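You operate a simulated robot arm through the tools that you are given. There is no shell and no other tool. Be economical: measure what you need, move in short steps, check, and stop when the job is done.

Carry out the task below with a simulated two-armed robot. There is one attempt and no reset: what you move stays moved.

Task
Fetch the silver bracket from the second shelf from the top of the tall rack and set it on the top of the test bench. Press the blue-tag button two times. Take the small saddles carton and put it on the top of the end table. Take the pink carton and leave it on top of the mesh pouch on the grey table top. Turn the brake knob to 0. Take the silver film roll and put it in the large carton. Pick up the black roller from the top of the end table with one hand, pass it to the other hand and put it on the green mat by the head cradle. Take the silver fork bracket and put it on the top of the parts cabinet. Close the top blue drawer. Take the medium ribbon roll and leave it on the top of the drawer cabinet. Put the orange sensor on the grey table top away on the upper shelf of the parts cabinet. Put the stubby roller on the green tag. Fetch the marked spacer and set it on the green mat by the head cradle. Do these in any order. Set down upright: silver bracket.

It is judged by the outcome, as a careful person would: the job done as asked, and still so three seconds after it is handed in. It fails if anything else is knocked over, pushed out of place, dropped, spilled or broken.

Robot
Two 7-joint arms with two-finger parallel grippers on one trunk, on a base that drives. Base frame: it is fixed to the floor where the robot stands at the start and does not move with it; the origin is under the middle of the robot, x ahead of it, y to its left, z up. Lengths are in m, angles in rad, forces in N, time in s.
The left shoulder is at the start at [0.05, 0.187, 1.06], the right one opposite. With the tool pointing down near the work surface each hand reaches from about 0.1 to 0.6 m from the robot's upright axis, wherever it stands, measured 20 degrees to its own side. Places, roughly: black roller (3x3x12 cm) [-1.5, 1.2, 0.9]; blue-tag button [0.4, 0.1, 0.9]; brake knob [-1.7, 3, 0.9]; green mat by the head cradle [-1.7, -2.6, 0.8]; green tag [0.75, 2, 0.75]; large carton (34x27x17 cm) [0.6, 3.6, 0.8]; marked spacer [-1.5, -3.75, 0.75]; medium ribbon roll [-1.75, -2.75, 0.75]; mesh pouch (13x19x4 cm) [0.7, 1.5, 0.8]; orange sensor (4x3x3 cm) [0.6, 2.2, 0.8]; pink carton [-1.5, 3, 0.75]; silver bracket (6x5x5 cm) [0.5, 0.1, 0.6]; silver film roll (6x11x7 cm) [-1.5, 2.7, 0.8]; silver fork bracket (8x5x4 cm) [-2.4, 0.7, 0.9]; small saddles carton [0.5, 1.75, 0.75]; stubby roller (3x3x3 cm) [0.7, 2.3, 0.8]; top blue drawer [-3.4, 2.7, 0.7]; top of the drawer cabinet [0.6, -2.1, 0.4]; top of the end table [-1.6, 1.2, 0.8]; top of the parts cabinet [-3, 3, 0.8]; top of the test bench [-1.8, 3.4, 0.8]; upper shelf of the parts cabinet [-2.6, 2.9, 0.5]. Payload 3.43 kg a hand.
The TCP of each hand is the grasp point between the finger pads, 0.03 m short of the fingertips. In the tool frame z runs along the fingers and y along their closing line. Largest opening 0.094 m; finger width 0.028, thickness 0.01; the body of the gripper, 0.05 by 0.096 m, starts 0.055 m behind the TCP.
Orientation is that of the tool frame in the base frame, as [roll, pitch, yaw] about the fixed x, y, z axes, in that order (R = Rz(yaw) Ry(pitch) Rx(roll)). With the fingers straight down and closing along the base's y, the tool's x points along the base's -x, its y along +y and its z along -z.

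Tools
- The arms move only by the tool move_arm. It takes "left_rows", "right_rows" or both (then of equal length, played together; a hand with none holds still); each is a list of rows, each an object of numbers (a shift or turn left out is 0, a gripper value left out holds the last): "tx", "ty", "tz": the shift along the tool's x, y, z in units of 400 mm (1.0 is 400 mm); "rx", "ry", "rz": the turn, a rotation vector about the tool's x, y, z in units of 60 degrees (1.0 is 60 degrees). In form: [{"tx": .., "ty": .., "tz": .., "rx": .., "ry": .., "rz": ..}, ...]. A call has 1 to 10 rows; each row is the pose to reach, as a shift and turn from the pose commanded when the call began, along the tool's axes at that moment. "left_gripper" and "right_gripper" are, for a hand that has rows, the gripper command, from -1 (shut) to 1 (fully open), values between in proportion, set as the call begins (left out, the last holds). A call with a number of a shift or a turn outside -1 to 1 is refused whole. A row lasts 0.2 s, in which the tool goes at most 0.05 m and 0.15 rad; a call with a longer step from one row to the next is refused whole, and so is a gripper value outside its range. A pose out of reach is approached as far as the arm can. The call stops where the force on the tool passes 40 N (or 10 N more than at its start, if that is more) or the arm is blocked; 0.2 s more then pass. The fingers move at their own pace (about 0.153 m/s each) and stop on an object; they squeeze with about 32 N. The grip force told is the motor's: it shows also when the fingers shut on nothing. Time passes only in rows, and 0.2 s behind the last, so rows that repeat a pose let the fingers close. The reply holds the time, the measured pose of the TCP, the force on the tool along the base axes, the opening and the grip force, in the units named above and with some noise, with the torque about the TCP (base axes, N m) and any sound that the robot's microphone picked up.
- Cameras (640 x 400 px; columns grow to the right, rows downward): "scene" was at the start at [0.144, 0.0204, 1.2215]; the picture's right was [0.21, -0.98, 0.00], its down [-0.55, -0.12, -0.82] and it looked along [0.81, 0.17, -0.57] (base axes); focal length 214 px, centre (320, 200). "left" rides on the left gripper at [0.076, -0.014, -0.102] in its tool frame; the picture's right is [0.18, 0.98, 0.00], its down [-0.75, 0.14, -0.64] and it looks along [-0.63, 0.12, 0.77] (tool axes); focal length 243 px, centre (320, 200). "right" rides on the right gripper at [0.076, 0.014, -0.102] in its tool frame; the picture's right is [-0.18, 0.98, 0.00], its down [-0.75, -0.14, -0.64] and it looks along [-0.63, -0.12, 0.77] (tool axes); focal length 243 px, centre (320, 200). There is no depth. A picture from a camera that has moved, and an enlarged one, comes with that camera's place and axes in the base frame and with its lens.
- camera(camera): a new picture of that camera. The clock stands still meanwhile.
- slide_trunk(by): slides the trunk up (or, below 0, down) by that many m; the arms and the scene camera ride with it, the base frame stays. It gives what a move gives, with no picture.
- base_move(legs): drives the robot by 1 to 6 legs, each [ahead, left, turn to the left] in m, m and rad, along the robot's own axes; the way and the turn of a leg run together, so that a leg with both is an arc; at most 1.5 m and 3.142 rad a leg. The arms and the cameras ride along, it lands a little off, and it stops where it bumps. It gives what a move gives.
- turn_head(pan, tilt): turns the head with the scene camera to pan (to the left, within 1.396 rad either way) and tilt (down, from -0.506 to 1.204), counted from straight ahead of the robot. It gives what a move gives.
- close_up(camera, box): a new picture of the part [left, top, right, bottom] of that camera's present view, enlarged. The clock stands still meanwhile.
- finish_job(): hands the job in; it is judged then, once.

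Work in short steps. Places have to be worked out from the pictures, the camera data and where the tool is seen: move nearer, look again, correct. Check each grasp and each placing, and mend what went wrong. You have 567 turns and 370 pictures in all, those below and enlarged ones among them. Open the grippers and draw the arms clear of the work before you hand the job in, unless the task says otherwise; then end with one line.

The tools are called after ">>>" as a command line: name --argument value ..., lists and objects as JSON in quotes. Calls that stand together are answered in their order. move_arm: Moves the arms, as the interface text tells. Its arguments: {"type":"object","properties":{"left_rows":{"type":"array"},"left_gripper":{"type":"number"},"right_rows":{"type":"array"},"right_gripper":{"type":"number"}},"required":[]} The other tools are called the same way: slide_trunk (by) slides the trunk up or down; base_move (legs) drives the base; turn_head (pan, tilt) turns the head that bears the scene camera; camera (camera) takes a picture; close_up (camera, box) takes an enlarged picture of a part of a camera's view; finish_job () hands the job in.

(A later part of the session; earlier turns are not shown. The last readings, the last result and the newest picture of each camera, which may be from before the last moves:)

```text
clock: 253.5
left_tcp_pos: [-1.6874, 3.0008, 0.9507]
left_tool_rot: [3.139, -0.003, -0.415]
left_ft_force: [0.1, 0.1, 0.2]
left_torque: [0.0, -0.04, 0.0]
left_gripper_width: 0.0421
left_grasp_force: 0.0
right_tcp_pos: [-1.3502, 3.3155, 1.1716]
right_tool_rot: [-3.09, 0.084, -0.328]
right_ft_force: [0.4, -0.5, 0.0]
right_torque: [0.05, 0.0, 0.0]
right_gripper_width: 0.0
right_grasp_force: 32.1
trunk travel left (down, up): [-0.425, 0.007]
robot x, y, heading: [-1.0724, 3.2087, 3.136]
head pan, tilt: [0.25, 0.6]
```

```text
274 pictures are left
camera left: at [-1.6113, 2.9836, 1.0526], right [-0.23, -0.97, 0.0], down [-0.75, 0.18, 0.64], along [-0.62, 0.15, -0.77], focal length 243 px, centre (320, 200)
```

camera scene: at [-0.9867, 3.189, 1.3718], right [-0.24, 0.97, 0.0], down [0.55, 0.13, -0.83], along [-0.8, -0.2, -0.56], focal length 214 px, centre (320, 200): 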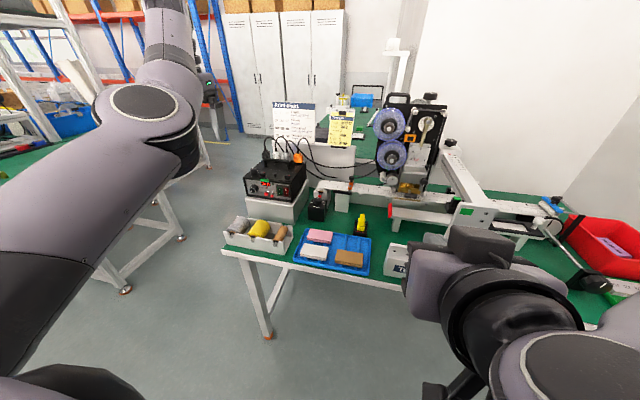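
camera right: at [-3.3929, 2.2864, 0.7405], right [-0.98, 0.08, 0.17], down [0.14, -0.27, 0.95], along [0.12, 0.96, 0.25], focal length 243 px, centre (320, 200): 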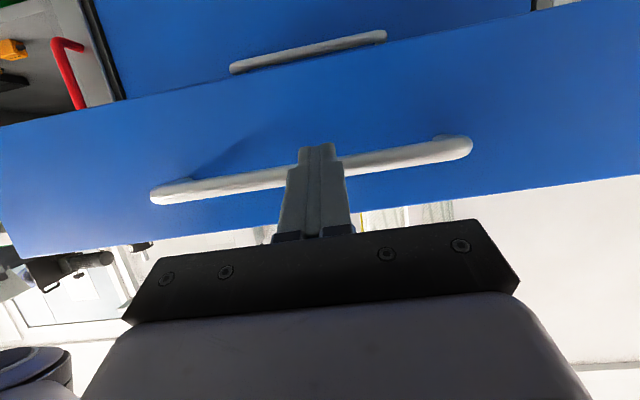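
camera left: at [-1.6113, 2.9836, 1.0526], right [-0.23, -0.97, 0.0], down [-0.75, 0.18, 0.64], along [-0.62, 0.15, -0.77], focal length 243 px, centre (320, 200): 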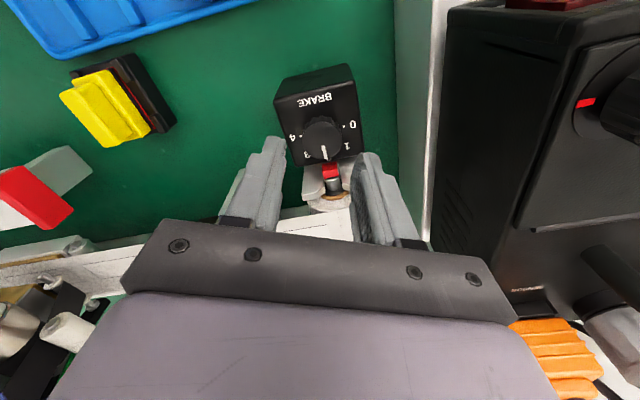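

Aligned over the knob. Descending 4.5 cm.

>>> move_arm --left_rows '[{"tz": 0.04}, {"tz": 0.08}, {"tz": 0.1125}]'

>>> camera --camera "left"

```text
clock: 254.3
left_tcp_pos: [-1.6887, 3.0013, 0.9065]
left_tool_rot: [-3.141, -0.002, -0.414]
left_ft_force: [-0.3, 0.4, 0.0]
left_torque: [-0.01, -0.02, -0.03]
left_gripper_width: 0.0424
left_grasp_force: 0.1
right_tcp_pos: [-1.3508, 3.3155, 1.1709]
right_tool_rot: [-3.091, 0.082, -0.328]
right_ft_force: [0.4, 0.6, 0.2]
right_torque: [0.01, -0.03, -0.01]
right_gripper_width: 0.0
right_grasp_force: 31.9
trunk travel left (down, up): [-0.425, 0.007]
robot x, y, heading: [-1.0759, 3.2095, 3.13]
head pan, tilt: [0.25, 0.6]
```

```text
273 pictures are left
camera left: at [-1.6122, 2.9836, 1.0089], right [-0.23, -0.97, 0.0], down [-0.75, 0.17, 0.64], along [-0.62, 0.14, -0.77], focal length 243 px, centre (320, 200)
```

left: 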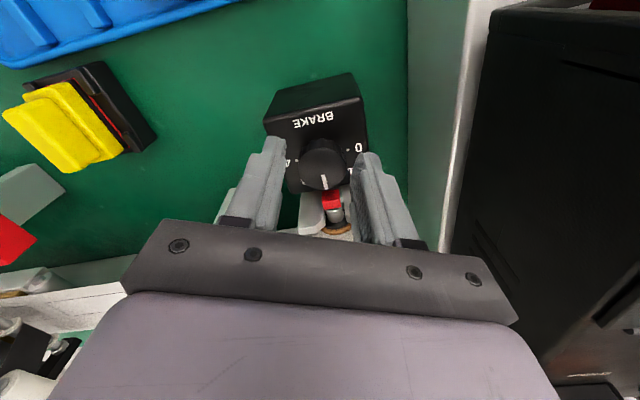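

Tips are level with the knob top; 12 mm lower, then close.

>>> move_arm --left_rows '[{"tz": 0.015}, {"tz": 0.03}]'

>>> move_arm --left_rows '[{"tz": 0}, {"tz": 0}, {"tz": 0}]' --left_gripper -1

```text
clock: 254.9
left_tcp_pos: [-1.6879, 3.0011, 0.8941]
left_tool_rot: [-3.141, -0.004, -0.415]
left_ft_force: [0.4, -1.1, -0.4]
left_torque: [-0.05, 0.0, 0.01]
left_gripper_width: 0.0424
left_grasp_force: 0.0
right_tcp_pos: [-1.3492, 3.3148, 1.1702]
right_tool_rot: [-3.091, 0.082, -0.33]
right_ft_force: [0.0, 0.1, 0.7]
right_torque: [-0.01, -0.01, 0.02]
right_gripper_width: 0.0002
right_grasp_force: 31.2
trunk travel left (down, up): [-0.425, 0.007]
robot x, y, heading: [-1.0776, 3.207, 3.134]
head pan, tilt: [0.25, 0.6]
```

```text
clock: 255.7
left_tcp_pos: [-1.6892, 2.9978, 0.8943]
left_tool_rot: [3.139, -0.004, -0.411]
left_ft_force: [-6.6, -15.5, -1.7]
left_torque: [-0.39, 0.24, 0.2]
left_gripper_width: 0.0326
left_grasp_force: 45.0
right_tcp_pos: [-1.3503, 3.3141, 1.1714]
right_tool_rot: [-3.091, 0.079, -0.329]
right_ft_force: [-0.6, 0.2, 1.0]
right_torque: [0.03, 0.01, -0.01]
right_gripper_width: 0.0001
right_grasp_force: 31.9
trunk travel left (down, up): [-0.425, 0.007]
robot x, y, heading: [-1.0735, 3.2072, 3.137]
head pan, tilt: [0.25, 0.6]
```

Gripped; a 3 mm side offset loads it, so I'll shift that way while turning the knob 48° counter-clockwise.

>>> move_arm --left_rows '[{"ty": 0.008}, {"ty": 0.008, "rz": -0.1}, {"ty": 0.008, "rz": -0.2}, {"ty": 0.008, "rz": -0.3}, {"ty": 0.008, "rz": -0.4}, {"ty": 0.008, "rz": -0.5}, {"ty": 0.008, "rz": -0.6}, {"ty": 0.008, "rz": -0.7}, {"ty": 0.008, "rz": -0.8}]'

```text
clock: 257.7
left_tcp_pos: [-1.689, 3.0063, 0.894]
left_tool_rot: [-3.135, -0.007, 0.418]
left_ft_force: [-1.3, 31.5, -8.3]
left_torque: [-0.09, 0.52, -0.33]
left_gripper_width: 0.0328
left_grasp_force: 45.1
right_tcp_pos: [-1.3503, 3.3179, 1.1704]
right_tool_rot: [-3.094, 0.08, -0.33]
right_ft_force: [-0.1, 0.4, 0.4]
right_torque: [0.03, -0.01, 0.02]
right_gripper_width: 0.0001
right_grasp_force: 32.2
trunk travel left (down, up): [-0.425, 0.007]
robot x, y, heading: [-1.0761, 3.2088, 3.134]
head pan, tilt: [0.25, 0.6]
```

Turned. Opening and lifting to check the pointer.

>>> move_arm --left_rows '[{"tz": 0}, {"tz": 0}]' --left_gripper -0.1

>>> move_arm --left_rows '[{"tz": -0.06}, {"tz": -0.13}]'

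>>> camera --camera "left"

>>> close_up --camera "left" --box '[256, 90, 384, 170]'

```text
clock: 258.3
left_tcp_pos: [-1.6909, 2.9975, 0.8951]
left_tool_rot: [3.139, -0.003, 0.426]
left_ft_force: [-3.0, 10.5, -0.6]
left_torque: [0.19, 0.19, -0.12]
left_gripper_width: 0.0489
left_grasp_force: 5.3
right_tcp_pos: [-1.3501, 3.3156, 1.1709]
right_tool_rot: [-3.092, 0.079, -0.33]
right_ft_force: [0.5, 0.3, -0.2]
right_torque: [0.01, 0.02, -0.03]
right_gripper_width: 0.0001
right_grasp_force: 31.8
trunk travel left (down, up): [-0.425, 0.007]
robot x, y, heading: [-1.0809, 3.2103, 3.14]
head pan, tilt: [0.25, 0.6]
```

```text
clock: 258.9
left_tcp_pos: [-1.6918, 2.9956, 0.9466]
left_tool_rot: [3.136, -0.003, 0.423]
left_ft_force: [0.8, 0.6, -0.3]
left_torque: [-0.02, -0.02, 0.02]
left_gripper_width: 0.0422
left_grasp_force: 0.0
right_tcp_pos: [-1.3497, 3.3159, 1.1711]
right_tool_rot: [-3.093, 0.081, -0.327]
right_ft_force: [-0.2, 0.2, -0.5]
right_torque: [0.0, 0.03, -0.01]
right_gripper_width: 0.0
right_grasp_force: 31.8
trunk travel left (down, up): [-0.425, 0.007]
robot x, y, heading: [-1.0738, 3.2109, 3.139]
head pan, tilt: [0.25, 0.6]
```

```text
272 pictures are left
camera left: at [-1.6263, 3.0406, 1.0493], right [0.57, -0.82, 0.01], down [-0.63, -0.44, 0.64], along [-0.52, -0.37, -0.77], focal length 243 px, centre (320, 200)
```

left: 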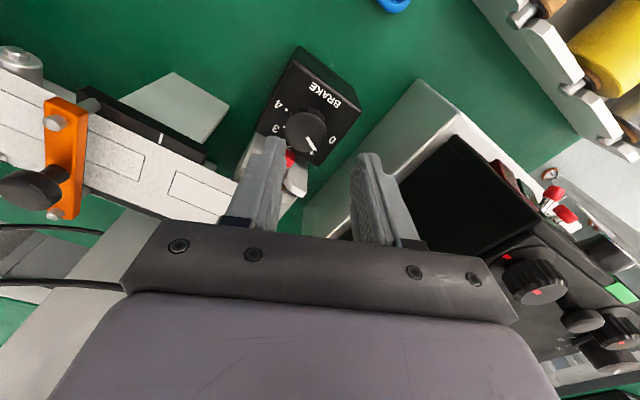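

```text
5.00 times, centred on (320, 130) of left
camera zoom: at [-1.6263, 3.0406, 1.0493], right [0.57, -0.82, 0.01], down [-0.63, -0.44, 0.64], along [-0.52, -0.37, -0.77], focal length 1213 px, centre (320, 550)
```

zoom: 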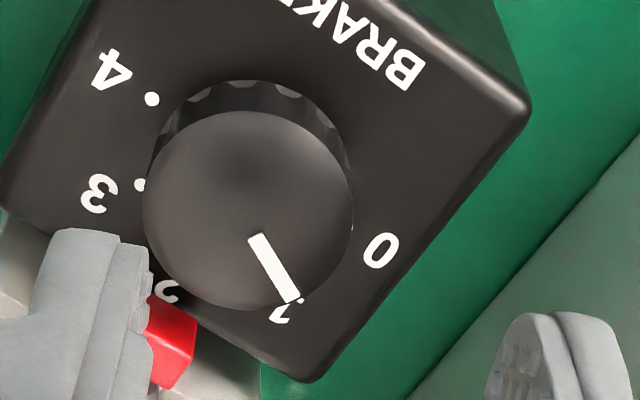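

The pointer is now at 1; 45° more to go. The +24° end brushed the red cap, so the next bite runs from −34° to about +11°.

>>> move_arm --left_rows '[{"tx": 0.0076, "ty": -0.017, "rz": 0.12}, {"tx": 0.0076, "ty": -0.017, "rz": 0.24}, {"tx": 0.0076, "ty": -0.017, "rz": 0.36}, {"tx": 0.0076, "ty": -0.017, "rz": 0.48}, {"tx": 0.0076, "ty": -0.017, "rz": 0.6}, {"tx": 0.0076, "ty": -0.017, "rz": 0.72}, {"tx": 0.0076, "ty": -0.017, "rz": 0.84}, {"tx": 0.0076, "ty": -0.017, "rz": 0.97}]'

>>> camera --camera "left"

```text
clock: 260.7
left_tcp_pos: [-1.6908, 3.005, 0.9468]
left_tool_rot: [-3.141, -0.003, -0.595]
left_ft_force: [-0.1, -0.8, 0.3]
left_torque: [0.02, -0.02, 0.02]
left_gripper_width: 0.0423
left_grasp_force: 0.0
right_tcp_pos: [-1.3494, 3.3162, 1.171]
right_tool_rot: [-3.092, 0.081, -0.33]
right_ft_force: [0.7, 0.6, 0.4]
right_torque: [-0.02, 0.03, 0.03]
right_gripper_width: 0.0001
right_grasp_force: 32.0
trunk travel left (down, up): [-0.425, 0.007]
robot x, y, heading: [-1.0755, 3.2112, 3.129]
head pan, tilt: [0.25, 0.6]
```

```text
270 pictures are left
camera left: at [-1.6181, 2.9744, 1.0495], right [-0.4, -0.92, 0.0], down [-0.71, 0.31, 0.64], along [-0.59, 0.26, -0.77], focal length 243 px, centre (320, 200)
```

left: 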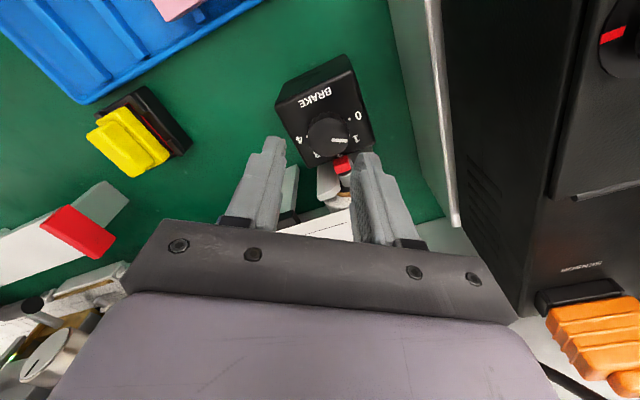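

Fine-adjusting 3 mm, descending and gripping.

>>> move_arm --left_rows '[{"tx": 0.002, "ty": 0.0077, "tz": 0.05}, {"tx": 0.002, "ty": 0.0077, "tz": 0.1}, {"tx": 0.002, "ty": 0.0077, "tz": 0.13}, {"tx": 0.002, "ty": 0.0077, "tz": 0.13}]'

>>> move_arm --left_rows '[{"tz": 0}, {"tz": 0}, {"tz": 0}]' --left_gripper -1

```text
clock: 261.7
left_tcp_pos: [-1.6918, 3.0036, 0.9026]
left_tool_rot: [3.135, 0.006, -0.592]
left_ft_force: [4.7, -0.6, 30.5]
left_torque: [-0.43, 0.39, 0.03]
left_gripper_width: 0.0415
left_grasp_force: 0.0
right_tcp_pos: [-1.3456, 3.3163, 1.1723]
right_tool_rot: [-3.096, 0.083, -0.331]
right_ft_force: [-0.3, -0.1, -0.3]
right_torque: [0.0, 0.0, 0.0]
right_gripper_width: 0.0
right_grasp_force: 32.1
trunk travel left (down, up): [-0.425, 0.007]
robot x, y, heading: [-1.0758, 3.2097, 3.135]
head pan, tilt: [0.25, 0.6]
```

```text
clock: 262.1
left_tcp_pos: [-1.6951, 3.0044, 0.9022]
left_tool_rot: [3.138, 0.006, -0.594]
left_ft_force: [3.1, 1.5, 10.1]
left_torque: [-0.04, -0.19, 0.03]
left_gripper_width: 0.0
left_grasp_force: 32.2
right_tcp_pos: [-1.3489, 3.3154, 1.1703]
right_tool_rot: [-3.093, 0.084, -0.329]
right_ft_force: [0.2, -0.4, 0.1]
right_torque: [0.0, 0.01, -0.01]
right_gripper_width: 0.0
right_grasp_force: 31.9
trunk travel left (down, up): [-0.425, 0.007]
robot x, y, heading: [-1.0754, 3.2096, 3.133]
head pan, tilt: [0.25, 0.6]
stopped in row 1 (left hand): the force on the tool passed its limit at 122 N (the readings are from after the stop); the commanded pose is now the measured one
```

The fingers landed on something at z 0.903 and closed above the knob. Lifting to look.

>>> move_arm --left_rows '[{"tz": -0.05}, {"tz": -0.12}]'

>>> move_arm --left_rows '[{"tz": 0}, {"tz": 0}]' --left_gripper 0.0

>>> close_up --camera "left" --box '[224, 80, 416, 200]'

```text
clock: 262.7
left_tcp_pos: [-1.6947, 3.0035, 0.9492]
left_tool_rot: [3.141, 0.006, -0.593]
left_ft_force: [-0.8, 0.6, 0.1]
left_torque: [-0.03, 0.0, 0.0]
left_gripper_width: 0.0
left_grasp_force: 31.9
right_tcp_pos: [-1.3497, 3.3155, 1.1714]
right_tool_rot: [-3.092, 0.082, -0.329]
right_ft_force: [-0.3, 0.2, -0.4]
right_torque: [0.01, 0.02, 0.0]
right_gripper_width: 0.0
right_grasp_force: 32.0
trunk travel left (down, up): [-0.425, 0.007]
robot x, y, heading: [-1.0759, 3.2112, 3.131]
head pan, tilt: [0.25, 0.6]
```

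```text
clock: 263.3
left_tcp_pos: [-1.6938, 3.0035, 0.9493]
left_tool_rot: [3.14, 0.006, -0.593]
left_ft_force: [0.6, -0.2, -0.9]
left_torque: [0.0, 0.01, -0.03]
left_gripper_width: 0.047
left_grasp_force: 0.1
right_tcp_pos: [-1.35, 3.3141, 1.171]
right_tool_rot: [-3.091, 0.082, -0.329]
right_ft_force: [0.3, 0.3, 0.5]
right_torque: [-0.03, 0.03, 0.03]
right_gripper_width: 0.0
right_grasp_force: 32.0
trunk travel left (down, up): [-0.425, 0.007]
robot x, y, heading: [-1.076, 3.2103, 3.134]
head pan, tilt: [0.25, 0.6]
```

```text
3.33 times, centred on (320, 140) of left
camera zoom: at [-1.6211, 2.9726, 1.0511], right [-0.4, -0.92, 0.0], down [-0.7, 0.3, 0.65], along [-0.59, 0.26, -0.76], focal length 809 px, centre (320, 400)
```

zoom: 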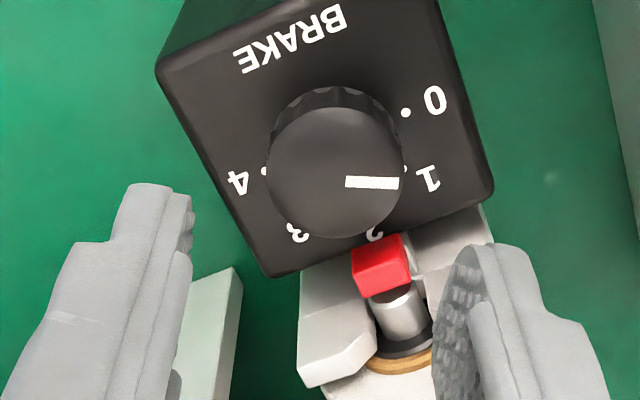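

The pointer reads 1, and the −34° grasp probably fouled the red cap. I'll use −24° again (which worked) and turn in smaller bites.

>>> move_arm --left_rows '[{"tx": 0.011, "rz": -0.1}, {"tx": 0.011, "rz": -0.18}, {"tx": 0.011, "rz": -0.18, "tz": 0.07}, {"tx": 0.011, "rz": -0.18, "tz": 0.11}, {"tx": 0.011, "rz": -0.18, "tz": 0.1375}]'

>>> camera --camera "left"

```text
clock: 264.5
left_tcp_pos: [-1.6912, 3.0017, 0.894]
left_tool_rot: [-3.141, 0.006, -0.405]
left_ft_force: [-0.5, 0.5, 0.7]
left_torque: [0.03, -0.01, -0.01]
left_gripper_width: 0.047
left_grasp_force: 0.1
right_tcp_pos: [-1.3497, 3.3146, 1.1706]
right_tool_rot: [-3.091, 0.082, -0.329]
right_ft_force: [-0.6, -0.3, 0.3]
right_torque: [-0.02, -0.03, 0.03]
right_gripper_width: 0.0002
right_grasp_force: 32.3
trunk travel left (down, up): [-0.425, 0.007]
robot x, y, heading: [-1.0768, 3.2085, 3.137]
head pan, tilt: [0.25, 0.6]
```

```text
268 pictures are left
camera left: at [-1.6143, 2.9837, 0.996], right [-0.22, -0.98, 0.0], down [-0.75, 0.17, 0.65], along [-0.63, 0.14, -0.76], focal length 243 px, centre (320, 200)
```

left: 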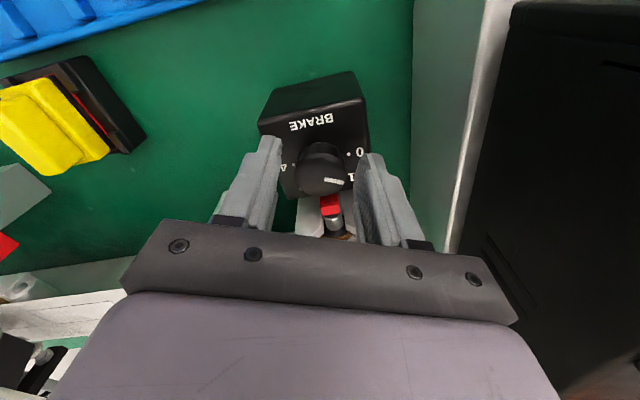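

Now it's down at 0.894 without contact. Gripping and turning 35°.

>>> move_arm --left_rows '[{"tz": 0}, {"tz": 0}, {"tz": 0}]' --left_gripper -1

>>> move_arm --left_rows '[{"rz": -0.1}, {"rz": -0.2}, {"rz": -0.3}, {"rz": -0.4}, {"rz": -0.5}, {"rz": -0.58}]'

```text
clock: 265.3
left_tcp_pos: [-1.6925, 2.9982, 0.8948]
left_tool_rot: [3.14, 0.004, -0.404]
left_ft_force: [-2.7, -7.7, -0.7]
left_torque: [-0.37, 0.46, 0.12]
left_gripper_width: 0.0318
left_grasp_force: 45.4
right_tcp_pos: [-1.3499, 3.3155, 1.1709]
right_tool_rot: [-3.091, 0.081, -0.329]
right_ft_force: [0.6, -0.6, 0.4]
right_torque: [0.0, -0.02, -0.01]
right_gripper_width: 0.0
right_grasp_force: 32.0
trunk travel left (down, up): [-0.425, 0.007]
robot x, y, heading: [-1.0786, 3.209, 3.139]
head pan, tilt: [0.25, 0.6]
```

```text
clock: 266.7
left_tcp_pos: [-1.6916, 3.0052, 0.8925]
left_tool_rot: [-3.134, 0.004, 0.202]
left_ft_force: [0.5, 6.5, 5.1]
left_torque: [-0.08, 0.21, -0.71]
left_gripper_width: 0.0327
left_grasp_force: 45.4
right_tcp_pos: [-1.349, 3.3166, 1.1713]
right_tool_rot: [-3.094, 0.083, -0.33]
right_ft_force: [1.4, 1.4, -0.8]
right_torque: [0.01, -0.02, -0.03]
right_gripper_width: 0.0
right_grasp_force: 31.8
trunk travel left (down, up): [-0.425, 0.007]
robot x, y, heading: [-1.076, 3.2133, 3.133]
head pan, tilt: [0.25, 0.6]
```

Turned 35°. Opening and lifting to check.

>>> move_arm --left_rows '[{"tz": 0}, {"tz": 0}]' --left_gripper 0.0

>>> move_arm --left_rows '[{"tz": -0.06}, {"tz": -0.13}]'

>>> close_up --camera "left" --box '[256, 90, 384, 170]'

```text
clock: 267.3
left_tcp_pos: [-1.6919, 3.0009, 0.8927]
left_tool_rot: [-3.141, 0.005, 0.204]
left_ft_force: [1.0, -0.2, -0.3]
left_torque: [0.03, 0.01, 0.0]
left_gripper_width: 0.0471
left_grasp_force: 0.1
right_tcp_pos: [-1.3496, 3.3151, 1.1713]
right_tool_rot: [-3.091, 0.082, -0.329]
right_ft_force: [0.8, 0.3, 0.3]
right_torque: [0.01, 0.02, 0.01]
right_gripper_width: 0.0
right_grasp_force: 32.2
trunk travel left (down, up): [-0.425, 0.007]
robot x, y, heading: [-1.0752, 3.2087, 3.137]
head pan, tilt: [0.25, 0.6]
```

```text
clock: 267.9
left_tcp_pos: [-1.6892, 3.001, 0.9455]
left_tool_rot: [-3.14, 0.003, 0.205]
left_ft_force: [0.5, 0.8, -0.3]
left_torque: [0.0, 0.01, 0.02]
left_gripper_width: 0.047
left_grasp_force: 0.1
right_tcp_pos: [-1.35, 3.315, 1.1707]
right_tool_rot: [-3.094, 0.081, -0.328]
right_ft_force: [0.4, 0.0, -0.9]
right_torque: [0.04, -0.02, 0.01]
right_gripper_width: 0.0001
right_grasp_force: 32.3
trunk travel left (down, up): [-0.425, 0.007]
robot x, y, heading: [-1.0762, 3.2078, 3.133]
head pan, tilt: [0.25, 0.6]
```

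```text
5.00 times, centred on (320, 130) of left
camera zoom: at [-1.6165, 3.0298, 1.0479], right [0.38, -0.93, 0.0], down [-0.71, -0.29, 0.64], along [-0.6, -0.24, -0.77], focal length 1213 px, centre (320, 550)
```

zoom: 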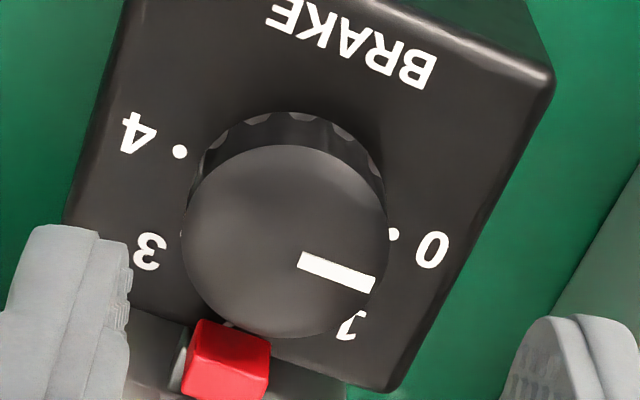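

The pointer is about 6–7° short of 0. One more small bite: back off 7°, grip, and turn 7°.

>>> move_arm --left_rows '[{"rz": 0.12}, {"rz": 0.12, "tz": 0.06}, {"rz": 0.12, "tz": 0.11}, {"rz": 0.12, "tz": 0.13}]'

>>> move_arm --left_rows '[{"tz": 0}, {"tz": 0}, {"tz": 0}]' --left_gripper -1

>>> move_arm --left_rows '[{"rz": -0.06}, {"rz": -0.12}, {"rz": -0.12}]'

>>> move_arm --left_rows '[{"tz": 0}, {"tz": 0}]' --left_gripper 0.0

>>> move_arm --left_rows '[{"tz": -0.06}, {"tz": -0.13}]'

>>> close_up --camera "left" --box '[256, 90, 384, 170]'

```text
clock: 268.9
left_tcp_pos: [-1.691, 2.999, 0.8926]
left_tool_rot: [-3.14, 0.005, 0.076]
left_ft_force: [1.3, 0.0, -0.6]
left_torque: [0.02, 0.01, 0.01]
left_gripper_width: 0.047
left_grasp_force: 0.1
right_tcp_pos: [-1.3495, 3.3151, 1.1704]
right_tool_rot: [-3.089, 0.083, -0.327]
right_ft_force: [0.0, 0.2, 0.1]
right_torque: [-0.03, 0.01, -0.04]
right_gripper_width: 0.0
right_grasp_force: 31.8
trunk travel left (down, up): [-0.425, 0.007]
robot x, y, heading: [-1.0768, 3.2093, 3.132]
head pan, tilt: [0.25, 0.6]
```

```text
clock: 269.7
left_tcp_pos: [-1.6915, 3.0029, 0.8934]
left_tool_rot: [-3.138, 0.003, 0.075]
left_ft_force: [-0.2, 11.5, -4.6]
left_torque: [0.45, 0.96, -0.15]
left_gripper_width: 0.0323
left_grasp_force: 45.0
right_tcp_pos: [-1.3494, 3.3161, 1.1699]
right_tool_rot: [-3.092, 0.081, -0.33]
right_ft_force: [0.0, 0.6, 2.0]
right_torque: [0.03, 0.01, -0.03]
right_gripper_width: 0.0
right_grasp_force: 32.1
trunk travel left (down, up): [-0.425, 0.007]
robot x, y, heading: [-1.0747, 3.2094, 3.137]
head pan, tilt: [0.25, 0.6]
```

```text
clock: 270.5
left_tcp_pos: [-1.6893, 3.0044, 0.892]
left_tool_rot: [-3.135, 0.001, 0.201]
left_ft_force: [5.7, 18.4, -3.8]
left_torque: [0.26, -0.46, -0.78]
left_gripper_width: 0.0324
left_grasp_force: 45.0
right_tcp_pos: [-1.3497, 3.3171, 1.1713]
right_tool_rot: [-3.094, 0.081, -0.33]
right_ft_force: [0.2, -0.8, -0.1]
right_torque: [0.04, 0.01, 0.0]
right_gripper_width: 0.0001
right_grasp_force: 32.3
trunk travel left (down, up): [-0.425, 0.007]
robot x, y, heading: [-1.0758, 3.2089, 3.138]
head pan, tilt: [0.25, 0.6]
```

```text
clock: 271.1
left_tcp_pos: [-1.691, 2.9981, 0.8927]
left_tool_rot: [-3.139, 0.006, 0.206]
left_ft_force: [0.5, -0.3, 0.0]
left_torque: [0.01, -0.04, -0.03]
left_gripper_width: 0.0471
left_grasp_force: 0.1
right_tcp_pos: [-1.351, 3.3149, 1.1696]
right_tool_rot: [-3.09, 0.081, -0.327]
right_ft_force: [0.3, -0.5, 0.2]
right_torque: [0.01, 0.01, -0.03]
right_gripper_width: 0.0
right_grasp_force: 32.1
trunk travel left (down, up): [-0.425, 0.007]
robot x, y, heading: [-1.0748, 3.2103, 3.137]
head pan, tilt: [0.25, 0.6]
```

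```text
clock: 271.7
left_tcp_pos: [-1.6919, 3.0003, 0.9449]
left_tool_rot: [-3.14, 0.004, 0.203]
left_ft_force: [-1.1, -0.7, -0.4]
left_torque: [0.01, -0.01, 0.04]
left_gripper_width: 0.0472
left_grasp_force: 0.1
right_tcp_pos: [-1.3498, 3.3156, 1.1704]
right_tool_rot: [-3.094, 0.083, -0.328]
right_ft_force: [-0.1, 0.2, -0.2]
right_torque: [0.02, 0.03, 0.0]
right_gripper_width: 0.0002
right_grasp_force: 31.9
trunk travel left (down, up): [-0.425, 0.007]
robot x, y, heading: [-1.0754, 3.2077, 3.135]
head pan, tilt: [0.25, 0.6]
```

```text
5.00 times, centred on (320, 130) of left
camera zoom: at [-1.6177, 3.0306, 1.0477], right [0.38, -0.93, 0.0], down [-0.71, -0.29, 0.65], along [-0.6, -0.24, -0.76], focal length 1213 px, centre (320, 550)
```

zoom: 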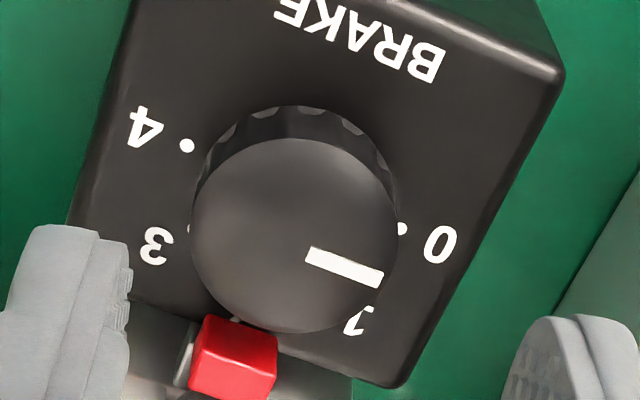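

The pointer's own line (20°) now parallels the 4–0 line (20.7°), and the last bite met a stop. I'll clear the hand and verify with the scene camera.

>>> move_arm --left_rows '[{"tz": -0.12}, {"tz": -0.24, "rz": 0.1}, {"tz": -0.36, "rz": 0.195}, {"tz": -0.48, "rz": 0.195}, {"tz": -0.6, "rz": 0.195}]'

>>> camera --camera "left"

>>> close_up --camera "left" --box '[288, 70, 352, 110]'

```text
clock: 272.9
left_tcp_pos: [-1.6876, 3.0008, 1.1861]
left_tool_rot: [-3.139, 0.004, -0.001]
left_ft_force: [-0.1, -0.1, -0.1]
left_torque: [0.0, 0.01, 0.03]
left_gripper_width: 0.0469
left_grasp_force: 0.1
right_tcp_pos: [-1.3491, 3.3168, 1.1717]
right_tool_rot: [-3.092, 0.081, -0.329]
right_ft_force: [-0.1, 0.2, -0.4]
right_torque: [0.01, 0.0, -0.02]
right_gripper_width: 0.0
right_grasp_force: 31.5
trunk travel left (down, up): [-0.425, 0.007]
robot x, y, heading: [-1.0769, 3.2093, 3.135]
head pan, tilt: [0.25, 0.6]
```

```text
265 pictures are left
camera left: at [-1.6101, 3.015, 1.2875], right [0.18, -0.98, 0.0], down [-0.75, -0.14, 0.65], along [-0.63, -0.12, -0.76], focal length 243 px, centre (320, 200)
```

left: 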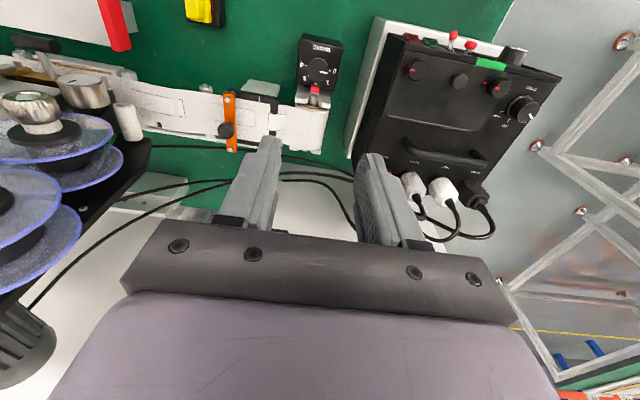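

```text
10.00 times, centred on (320, 90) of left
camera zoom: at [-1.6101, 3.015, 1.2875], right [0.18, -0.98, 0.0], down [-0.75, -0.14, 0.65], along [-0.63, -0.12, -0.76], focal length 2426 px, centre (320, 1300)
```

zoom: 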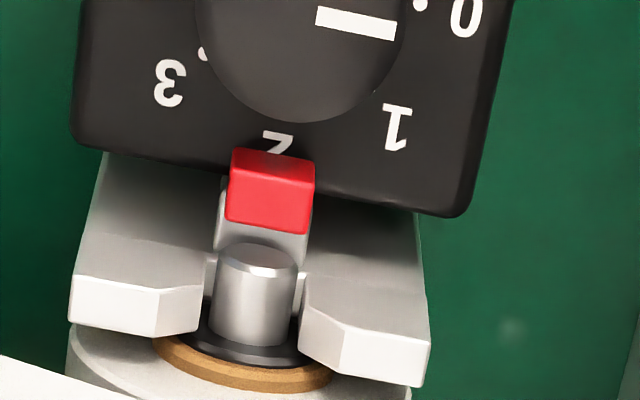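

>>> close_up --camera "left" --box '[288, 46, 352, 86]'

```text
10.00 times, centred on (320, 66) of left
camera zoom: at [-1.6101, 3.015, 1.2875], right [0.18, -0.98, 0.0], down [-0.75, -0.14, 0.65], along [-0.63, -0.12, -0.76], focal length 2426 px, centre (320, 1540)
```

zoom: 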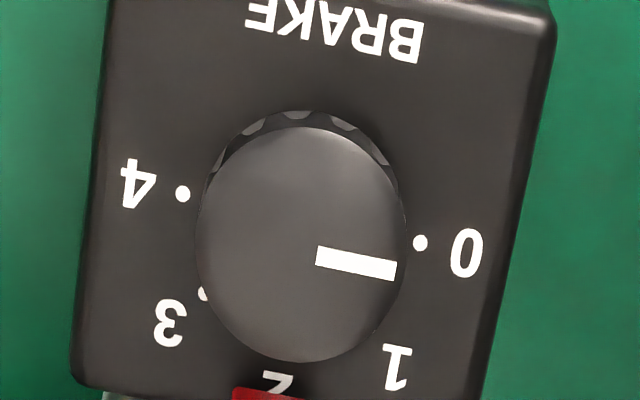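

Pointer is parallel to the 4–0 line and at its stop: brake at 0. Next the film roll and pink carton: retract the left hand and strafe left to y≈2.93.

>>> move_arm --left_rows '[{"tx": 0.1}, {"tx": 0.2}, {"tx": 0.3}, {"tx": 0.4}]' --left_gripper 1

>>> base_move --legs '[[-0.05, 0, 0], [0, 0.27, 0]]'

>>> camera --camera "left"

>>> camera --camera "scene"

```text
clock: 273.9
left_tcp_pos: [-1.6881, 3.0002, 1.1853]
left_tool_rot: [-3.14, 0.003, -0.002]
left_ft_force: [-0.3, 0.0, -0.1]
left_torque: [0.03, 0.01, -0.01]
left_gripper_width: 0.094
left_grasp_force: 0.0
left hand out of reach, approached as far as the arm can: row 1, 2, 3, 4
right_tcp_pos: [-1.3488, 3.315, 1.1707]
right_tool_rot: [-3.091, 0.083, -0.328]
right_ft_force: [-0.6, 0.3, 0.9]
right_torque: [0.01, 0.01, -0.02]
right_gripper_width: 0.0002
right_grasp_force: 31.9
trunk travel left (down, up): [-0.425, 0.007]
robot x, y, heading: [-1.0747, 3.2078, 3.135]
head pan, tilt: [0.25, 0.6]
```

```text
clock: 277.4
left_tcp_pos: [-1.6418, 2.7284, 1.1846]
left_tool_rot: [-3.141, 0.006, -0.001]
left_ft_force: [0.3, -0.8, 0.0]
left_torque: [0.0, 0.01, -0.01]
left_gripper_width: 0.0942
left_grasp_force: 0.1
right_tcp_pos: [-1.3022, 3.0447, 1.1711]
right_tool_rot: [-3.09, 0.083, -0.327]
right_ft_force: [0.0, 0.1, 0.8]
right_torque: [0.0, 0.02, 0.02]
right_gripper_width: 0.0
right_grasp_force: 32.4
trunk travel left (down, up): [-0.425, 0.007]
robot x, y, heading: [-1.0252, 2.9416, 3.133]
head pan, tilt: [0.25, 0.6]
```

```text
262 pictures are left
camera left: at [-1.563, 2.7424, 1.2865], right [0.18, -0.98, 0.0], down [-0.75, -0.14, 0.65], along [-0.63, -0.12, -0.76], focal length 243 px, centre (320, 200)
```

left: 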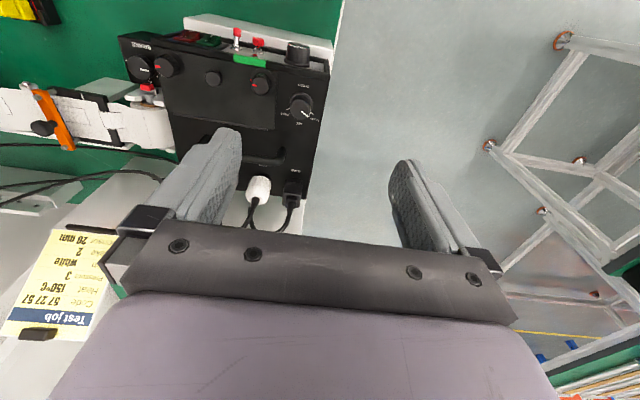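

```text
261 pictures are left
camera scene: at [-1.1723, 2.9184, 1.3717], right [-0.24, 0.97, 0.0], down [0.55, 0.14, -0.83], along [-0.8, -0.2, -0.56], focal length 214 px, centre (320, 200)
```

scene: 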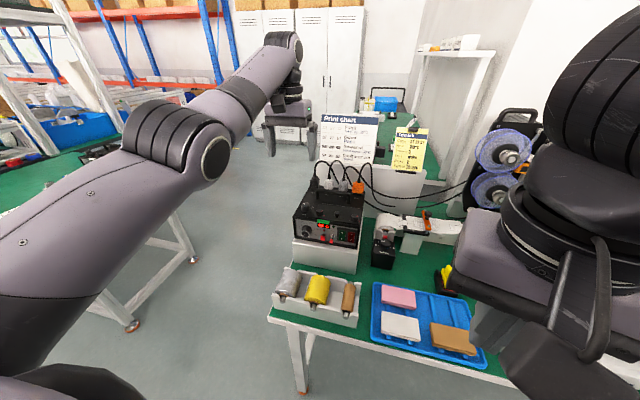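

Zooming on the film rolls and the pink carton.

>>> close_up --camera "scene" --box '[260, 250, 388, 330]'

>>> close_up --camera "scene" --box '[360, 270, 488, 350]'

```text
5.00 times, centred on (324, 290) of scene
camera zoom: at [-1.1723, 2.9184, 1.3717], right [-0.24, 0.97, 0.0], down [0.55, 0.14, -0.83], along [-0.8, -0.2, -0.56], focal length 1072 px, centre (300, -250)
```

zoom: 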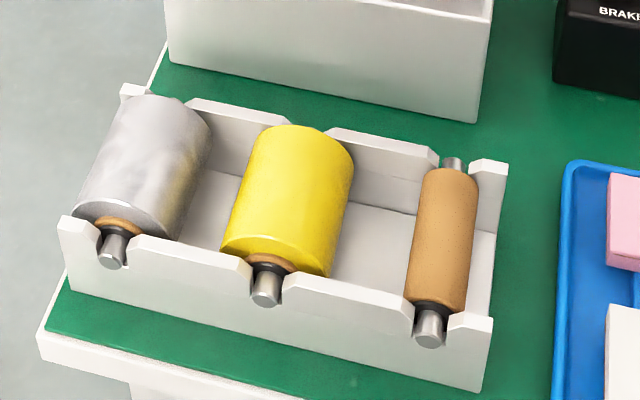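

```text
5.00 times, centred on (424, 310) of scene
camera zoom: at [-1.1723, 2.9184, 1.3717], right [-0.24, 0.97, 0.0], down [0.55, 0.14, -0.83], along [-0.8, -0.2, -0.56], focal length 1072 px, centre (-200, -350)
```

zoom: 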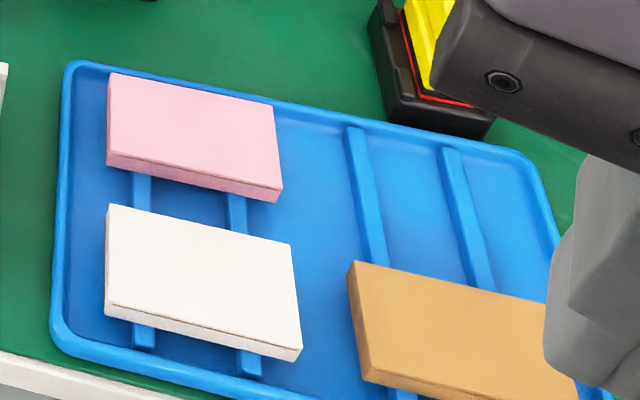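

I'll back the base 0.14 m so the left hand clears the heater, then bring it down above the silver roll.

>>> base_move --legs '[[-0.14, 0, 0]]'

>>> slide_trunk --by -0.15

>>> camera --camera "left"

>>> camera --camera "right"

```text
clock: 278.7
left_tcp_pos: [-1.5013, 2.7283, 1.1848]
left_tool_rot: [-3.14, 0.005, -0.002]
left_ft_force: [0.4, 1.0, 1.3]
left_torque: [0.01, -0.01, -0.02]
left_gripper_width: 0.094
left_grasp_force: 0.1
right_tcp_pos: [-1.161, 3.0435, 1.1716]
right_tool_rot: [-3.092, 0.081, -0.329]
right_ft_force: [-0.5, 0.2, 0.6]
right_torque: [-0.02, 0.0, -0.01]
right_gripper_width: 0.0002
right_grasp_force: 31.8
trunk travel left (down, up): [-0.425, 0.007]
robot x, y, heading: [-0.8885, 2.9344, 3.133]
head pan, tilt: [0.25, 0.6]
```

```text
clock: 280.5
left_tcp_pos: [-1.5016, 2.728, 1.035]
left_tool_rot: [-3.139, 0.006, -0.001]
left_ft_force: [0.3, 0.2, -0.7]
left_torque: [0.01, 0.03, 0.0]
left_gripper_width: 0.0944
left_grasp_force: 0.1
right_tcp_pos: [-1.1615, 3.0434, 1.0219]
right_tool_rot: [-3.092, 0.082, -0.329]
right_ft_force: [-0.1, 0.1, -0.3]
right_torque: [-0.02, 0.03, -0.02]
right_gripper_width: 0.0
right_grasp_force: 31.8
trunk travel left (down, up): [-0.275, 0.157]
robot x, y, heading: [-0.8884, 2.9382, 3.134]
head pan, tilt: [0.25, 0.6]
```

```text
258 pictures are left
camera left: at [-1.4234, 2.7422, 1.1366], right [0.18, -0.98, 0.0], down [-0.75, -0.14, 0.65], along [-0.63, -0.12, -0.76], focal length 243 px, centre (320, 200)
```

left: 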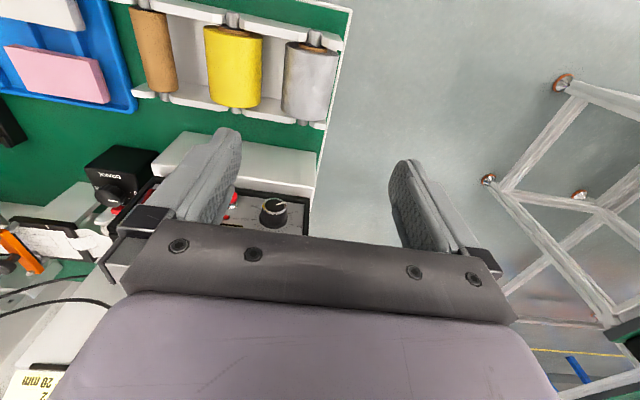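

```text
257 pictures are left
camera right: at [-1.0892, 2.9975, 1.1165], right [-0.5, -0.87, -0.03], down [-0.63, 0.33, 0.71], along [-0.6, 0.37, -0.71], focal length 243 px, centre (320, 200)
```

right: 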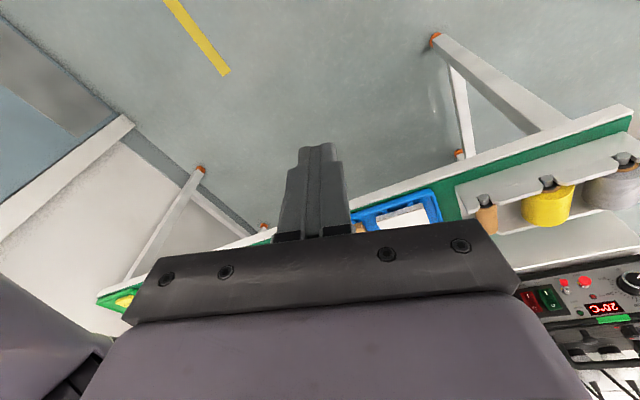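

Silver roll centre ≈ (-1.495, 2.74). Lowering to z≈0.935 over it.

>>> move_arm --left_rows '[{"tx": 0.015, "ty": -0.03, "tz": 0.1}, {"tx": 0.015, "ty": -0.03, "tz": 0.2}, {"tx": 0.015, "ty": -0.03, "tz": 0.25}]'

>>> camera --camera "left"

```text
clock: 281.3
left_tcp_pos: [-1.4957, 2.7408, 0.9351]
left_tool_rot: [-3.14, 0.004, -0.001]
left_ft_force: [-0.2, -0.1, 0.0]
left_torque: [0.01, 0.05, 0.0]
left_gripper_width: 0.0942
left_grasp_force: 0.0
right_tcp_pos: [-1.1621, 3.0429, 1.0205]
right_tool_rot: [-3.09, 0.081, -0.33]
right_ft_force: [-1.0, -0.5, 0.2]
right_torque: [0.03, -0.01, -0.01]
right_gripper_width: 0.0002
right_grasp_force: 31.5
trunk travel left (down, up): [-0.275, 0.157]
robot x, y, heading: [-0.8909, 2.9397, 3.13]
head pan, tilt: [0.25, 0.6]
```

```text
256 pictures are left
camera left: at [-1.418, 2.7557, 1.0369], right [0.18, -0.98, 0.0], down [-0.75, -0.14, 0.65], along [-0.63, -0.12, -0.76], focal length 243 px, centre (320, 200)
```

left: 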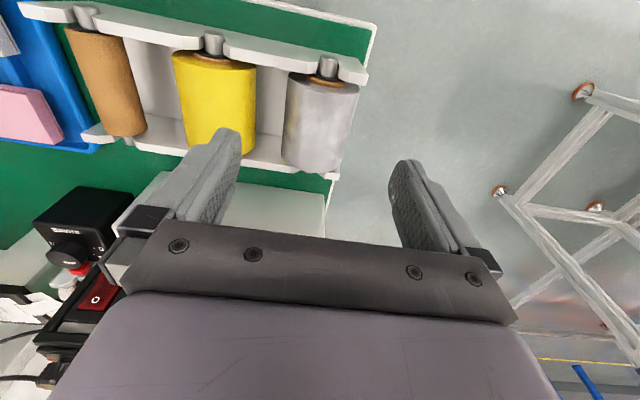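

The gap between the silver and yellow rolls is tight; I'll zoom to measure it.

>>> close_up --camera "left" --box '[224, 60, 384, 160]'

```text
4.00 times, centred on (304, 110) of left
camera zoom: at [-1.418, 2.7557, 1.0369], right [0.18, -0.98, 0.0], down [-0.75, -0.14, 0.65], along [-0.63, -0.12, -0.76], focal length 970 px, centre (384, 560)
```

zoom: 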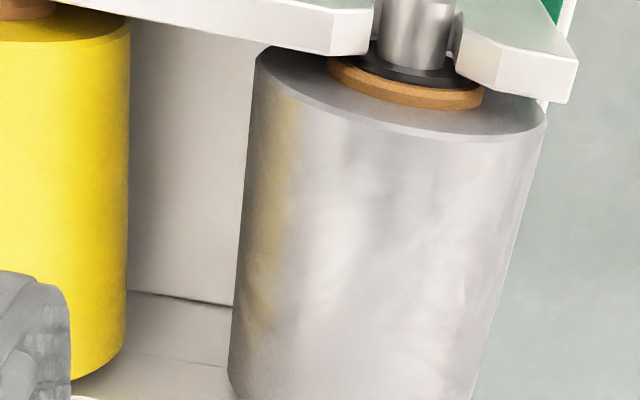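

Using the 6 cm diameter as scale, the gap is ~2.5 cm—fine with the gripper at 7.6 cm. Roll axis z≈0.83, centre (-1.495, 2.741). Descending.

>>> move_arm --left_rows '[{"tz": 0}, {"tz": 0.06}, {"tz": 0.12}, {"tz": 0.15}]' --left_gripper 0.617

>>> camera --camera "left"

```text
clock: 282.3
left_tcp_pos: [-1.4956, 2.7402, 0.8741]
left_tool_rot: [-3.139, 0.007, -0.002]
left_ft_force: [-0.7, -0.6, -0.2]
left_torque: [-0.01, 0.0, -0.02]
left_gripper_width: 0.0758
left_grasp_force: 0.1
right_tcp_pos: [-1.1623, 3.0438, 1.0213]
right_tool_rot: [-3.091, 0.079, -0.33]
right_ft_force: [0.0, -0.9, 0.3]
right_torque: [-0.03, 0.01, 0.04]
right_gripper_width: 0.0
right_grasp_force: 31.9
trunk travel left (down, up): [-0.275, 0.157]
robot x, y, heading: [-0.8863, 2.9414, 3.134]
head pan, tilt: [0.25, 0.6]
```

```text
254 pictures are left
camera left: at [-1.4181, 2.7542, 0.9766], right [0.18, -0.98, 0.0], down [-0.75, -0.14, 0.65], along [-0.63, -0.12, -0.76], focal length 243 px, centre (320, 200)
```

left: 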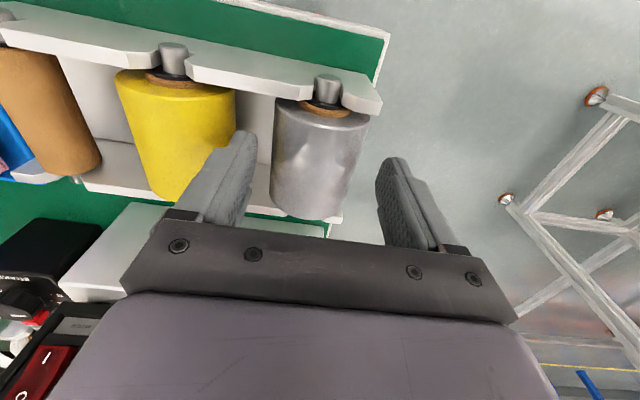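

The finger slides neatly into the gap. Down 2.6 cm and close.

>>> move_arm --left_rows '[{"tz": 0.03}, {"tz": 0.065}]'

>>> move_arm --left_rows '[{"tz": 0}, {"tz": 0}, {"tz": 0}]' --left_gripper -1

>>> camera --camera "left"

```text
clock: 282.9
left_tcp_pos: [-1.4958, 2.7397, 0.8483]
left_tool_rot: [-3.139, 0.003, -0.002]
left_ft_force: [0.3, 0.3, 0.2]
left_torque: [0.05, 0.0, 0.0]
left_gripper_width: 0.0758
left_grasp_force: 0.2
right_tcp_pos: [-1.1616, 3.0441, 1.02]
right_tool_rot: [-3.091, 0.08, -0.33]
right_ft_force: [-0.2, -0.1, -0.4]
right_torque: [0.02, 0.01, 0.01]
right_gripper_width: 0.0001
right_grasp_force: 32.4
trunk travel left (down, up): [-0.275, 0.157]
robot x, y, heading: [-0.8877, 2.9356, 3.134]
head pan, tilt: [0.25, 0.6]
```

```text
clock: 283.7
left_tcp_pos: [-1.4961, 2.741, 0.8495]
left_tool_rot: [-3.138, 0.005, -0.006]
left_ft_force: [-1.0, 4.7, -0.1]
left_torque: [0.12, 0.05, 0.1]
left_gripper_width: 0.0588
left_grasp_force: 31.8
right_tcp_pos: [-1.1614, 3.0434, 1.02]
right_tool_rot: [-3.092, 0.08, -0.33]
right_ft_force: [0.1, 0.5, -0.2]
right_torque: [-0.03, 0.0, 0.02]
right_gripper_width: 0.0
right_grasp_force: 32.0
trunk travel left (down, up): [-0.275, 0.157]
robot x, y, heading: [-0.8883, 2.9348, 3.131]
head pan, tilt: [0.25, 0.6]
```

```text
253 pictures are left
camera left: at [-1.4184, 2.7549, 0.951], right [0.18, -0.98, 0.0], down [-0.75, -0.14, 0.65], along [-0.63, -0.11, -0.76], focal length 243 px, centre (320, 200)
```

left: 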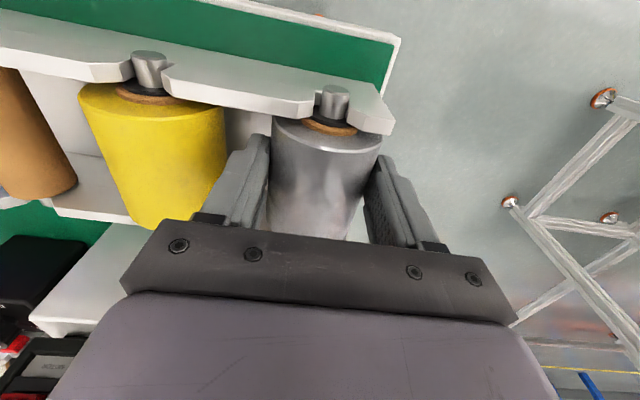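

Gripped at 5.9 cm. Lifting straight up 16 cm.

>>> move_arm --left_rows '[{"tz": -0.06}, {"tz": -0.15}, {"tz": -0.25}, {"tz": -0.35}, {"tz": -0.42}]'

>>> camera --camera "left"

```text
clock: 284.9
left_tcp_pos: [-1.4959, 2.7408, 1.0173]
left_tool_rot: [-3.14, 0.003, -0.003]
left_ft_force: [-0.1, 0.1, -2.6]
left_torque: [0.0, -0.01, 0.01]
left_gripper_width: 0.0588
left_grasp_force: 31.8
right_tcp_pos: [-1.1614, 3.0436, 1.0213]
right_tool_rot: [-3.092, 0.082, -0.331]
right_ft_force: [-1.0, -0.6, -0.5]
right_torque: [0.01, 0.01, 0.01]
right_gripper_width: 0.0
right_grasp_force: 31.6
trunk travel left (down, up): [-0.275, 0.157]
robot x, y, heading: [-0.8879, 2.9355, 3.133]
head pan, tilt: [0.25, 0.6]
```

```text
252 pictures are left
camera left: at [-1.4178, 2.7549, 1.12], right [0.18, -0.98, 0.0], down [-0.75, -0.14, 0.64], along [-0.63, -0.12, -0.76], focal length 243 px, centre (320, 200)
```

left: 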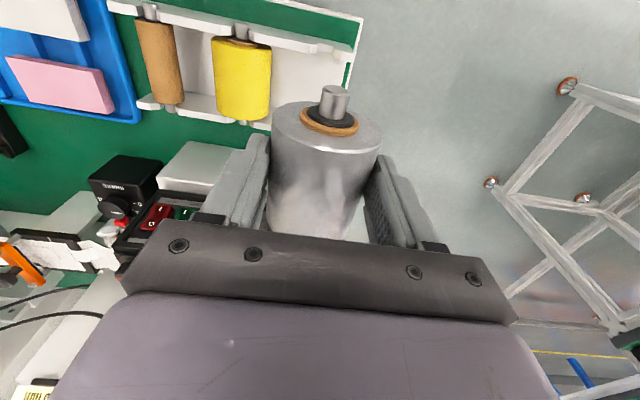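

The roll is secure. I'll swing the left hand out to the side and start rotating the right tool 60° for the pink carton.

>>> move_arm --left_rows '[{"ty": 0.06, "tz": -0.02}, {"ty": 0.12, "tz": -0.05}, {"ty": 0.18, "tz": -0.1}, {"ty": 0.25, "tz": -0.1}, {"ty": 0.25, "tz": -0.1}, {"ty": 0.25, "tz": -0.1}, {"ty": 0.25, "tz": -0.1}, {"ty": 0.25, "tz": -0.1}]' --right_rows '[{"rz": 0.125}, {"rz": 0.25}, {"rz": 0.375}, {"rz": 0.5}, {"rz": 0.625}, {"rz": 0.75}, {"rz": 0.875}, {"rz": 1.0}]' --right_gripper 1

```text
clock: 286.7
left_tcp_pos: [-1.4943, 2.6407, 1.0557]
left_tool_rot: [-3.14, 0.002, -0.002]
left_ft_force: [0.5, 0.1, -1.7]
left_torque: [0.0, -0.01, -0.02]
left_gripper_width: 0.0592
left_grasp_force: 32.1
right_tcp_pos: [-1.161, 3.0421, 1.0216]
right_tool_rot: [3.095, 0.083, -1.382]
right_ft_force: [0.4, 0.5, -0.1]
right_torque: [0.01, -0.01, -0.01]
right_gripper_width: 0.0939
right_grasp_force: 0.1
trunk travel left (down, up): [-0.275, 0.157]
robot x, y, heading: [-0.8871, 2.937, 3.137]
head pan, tilt: [0.25, 0.6]
```

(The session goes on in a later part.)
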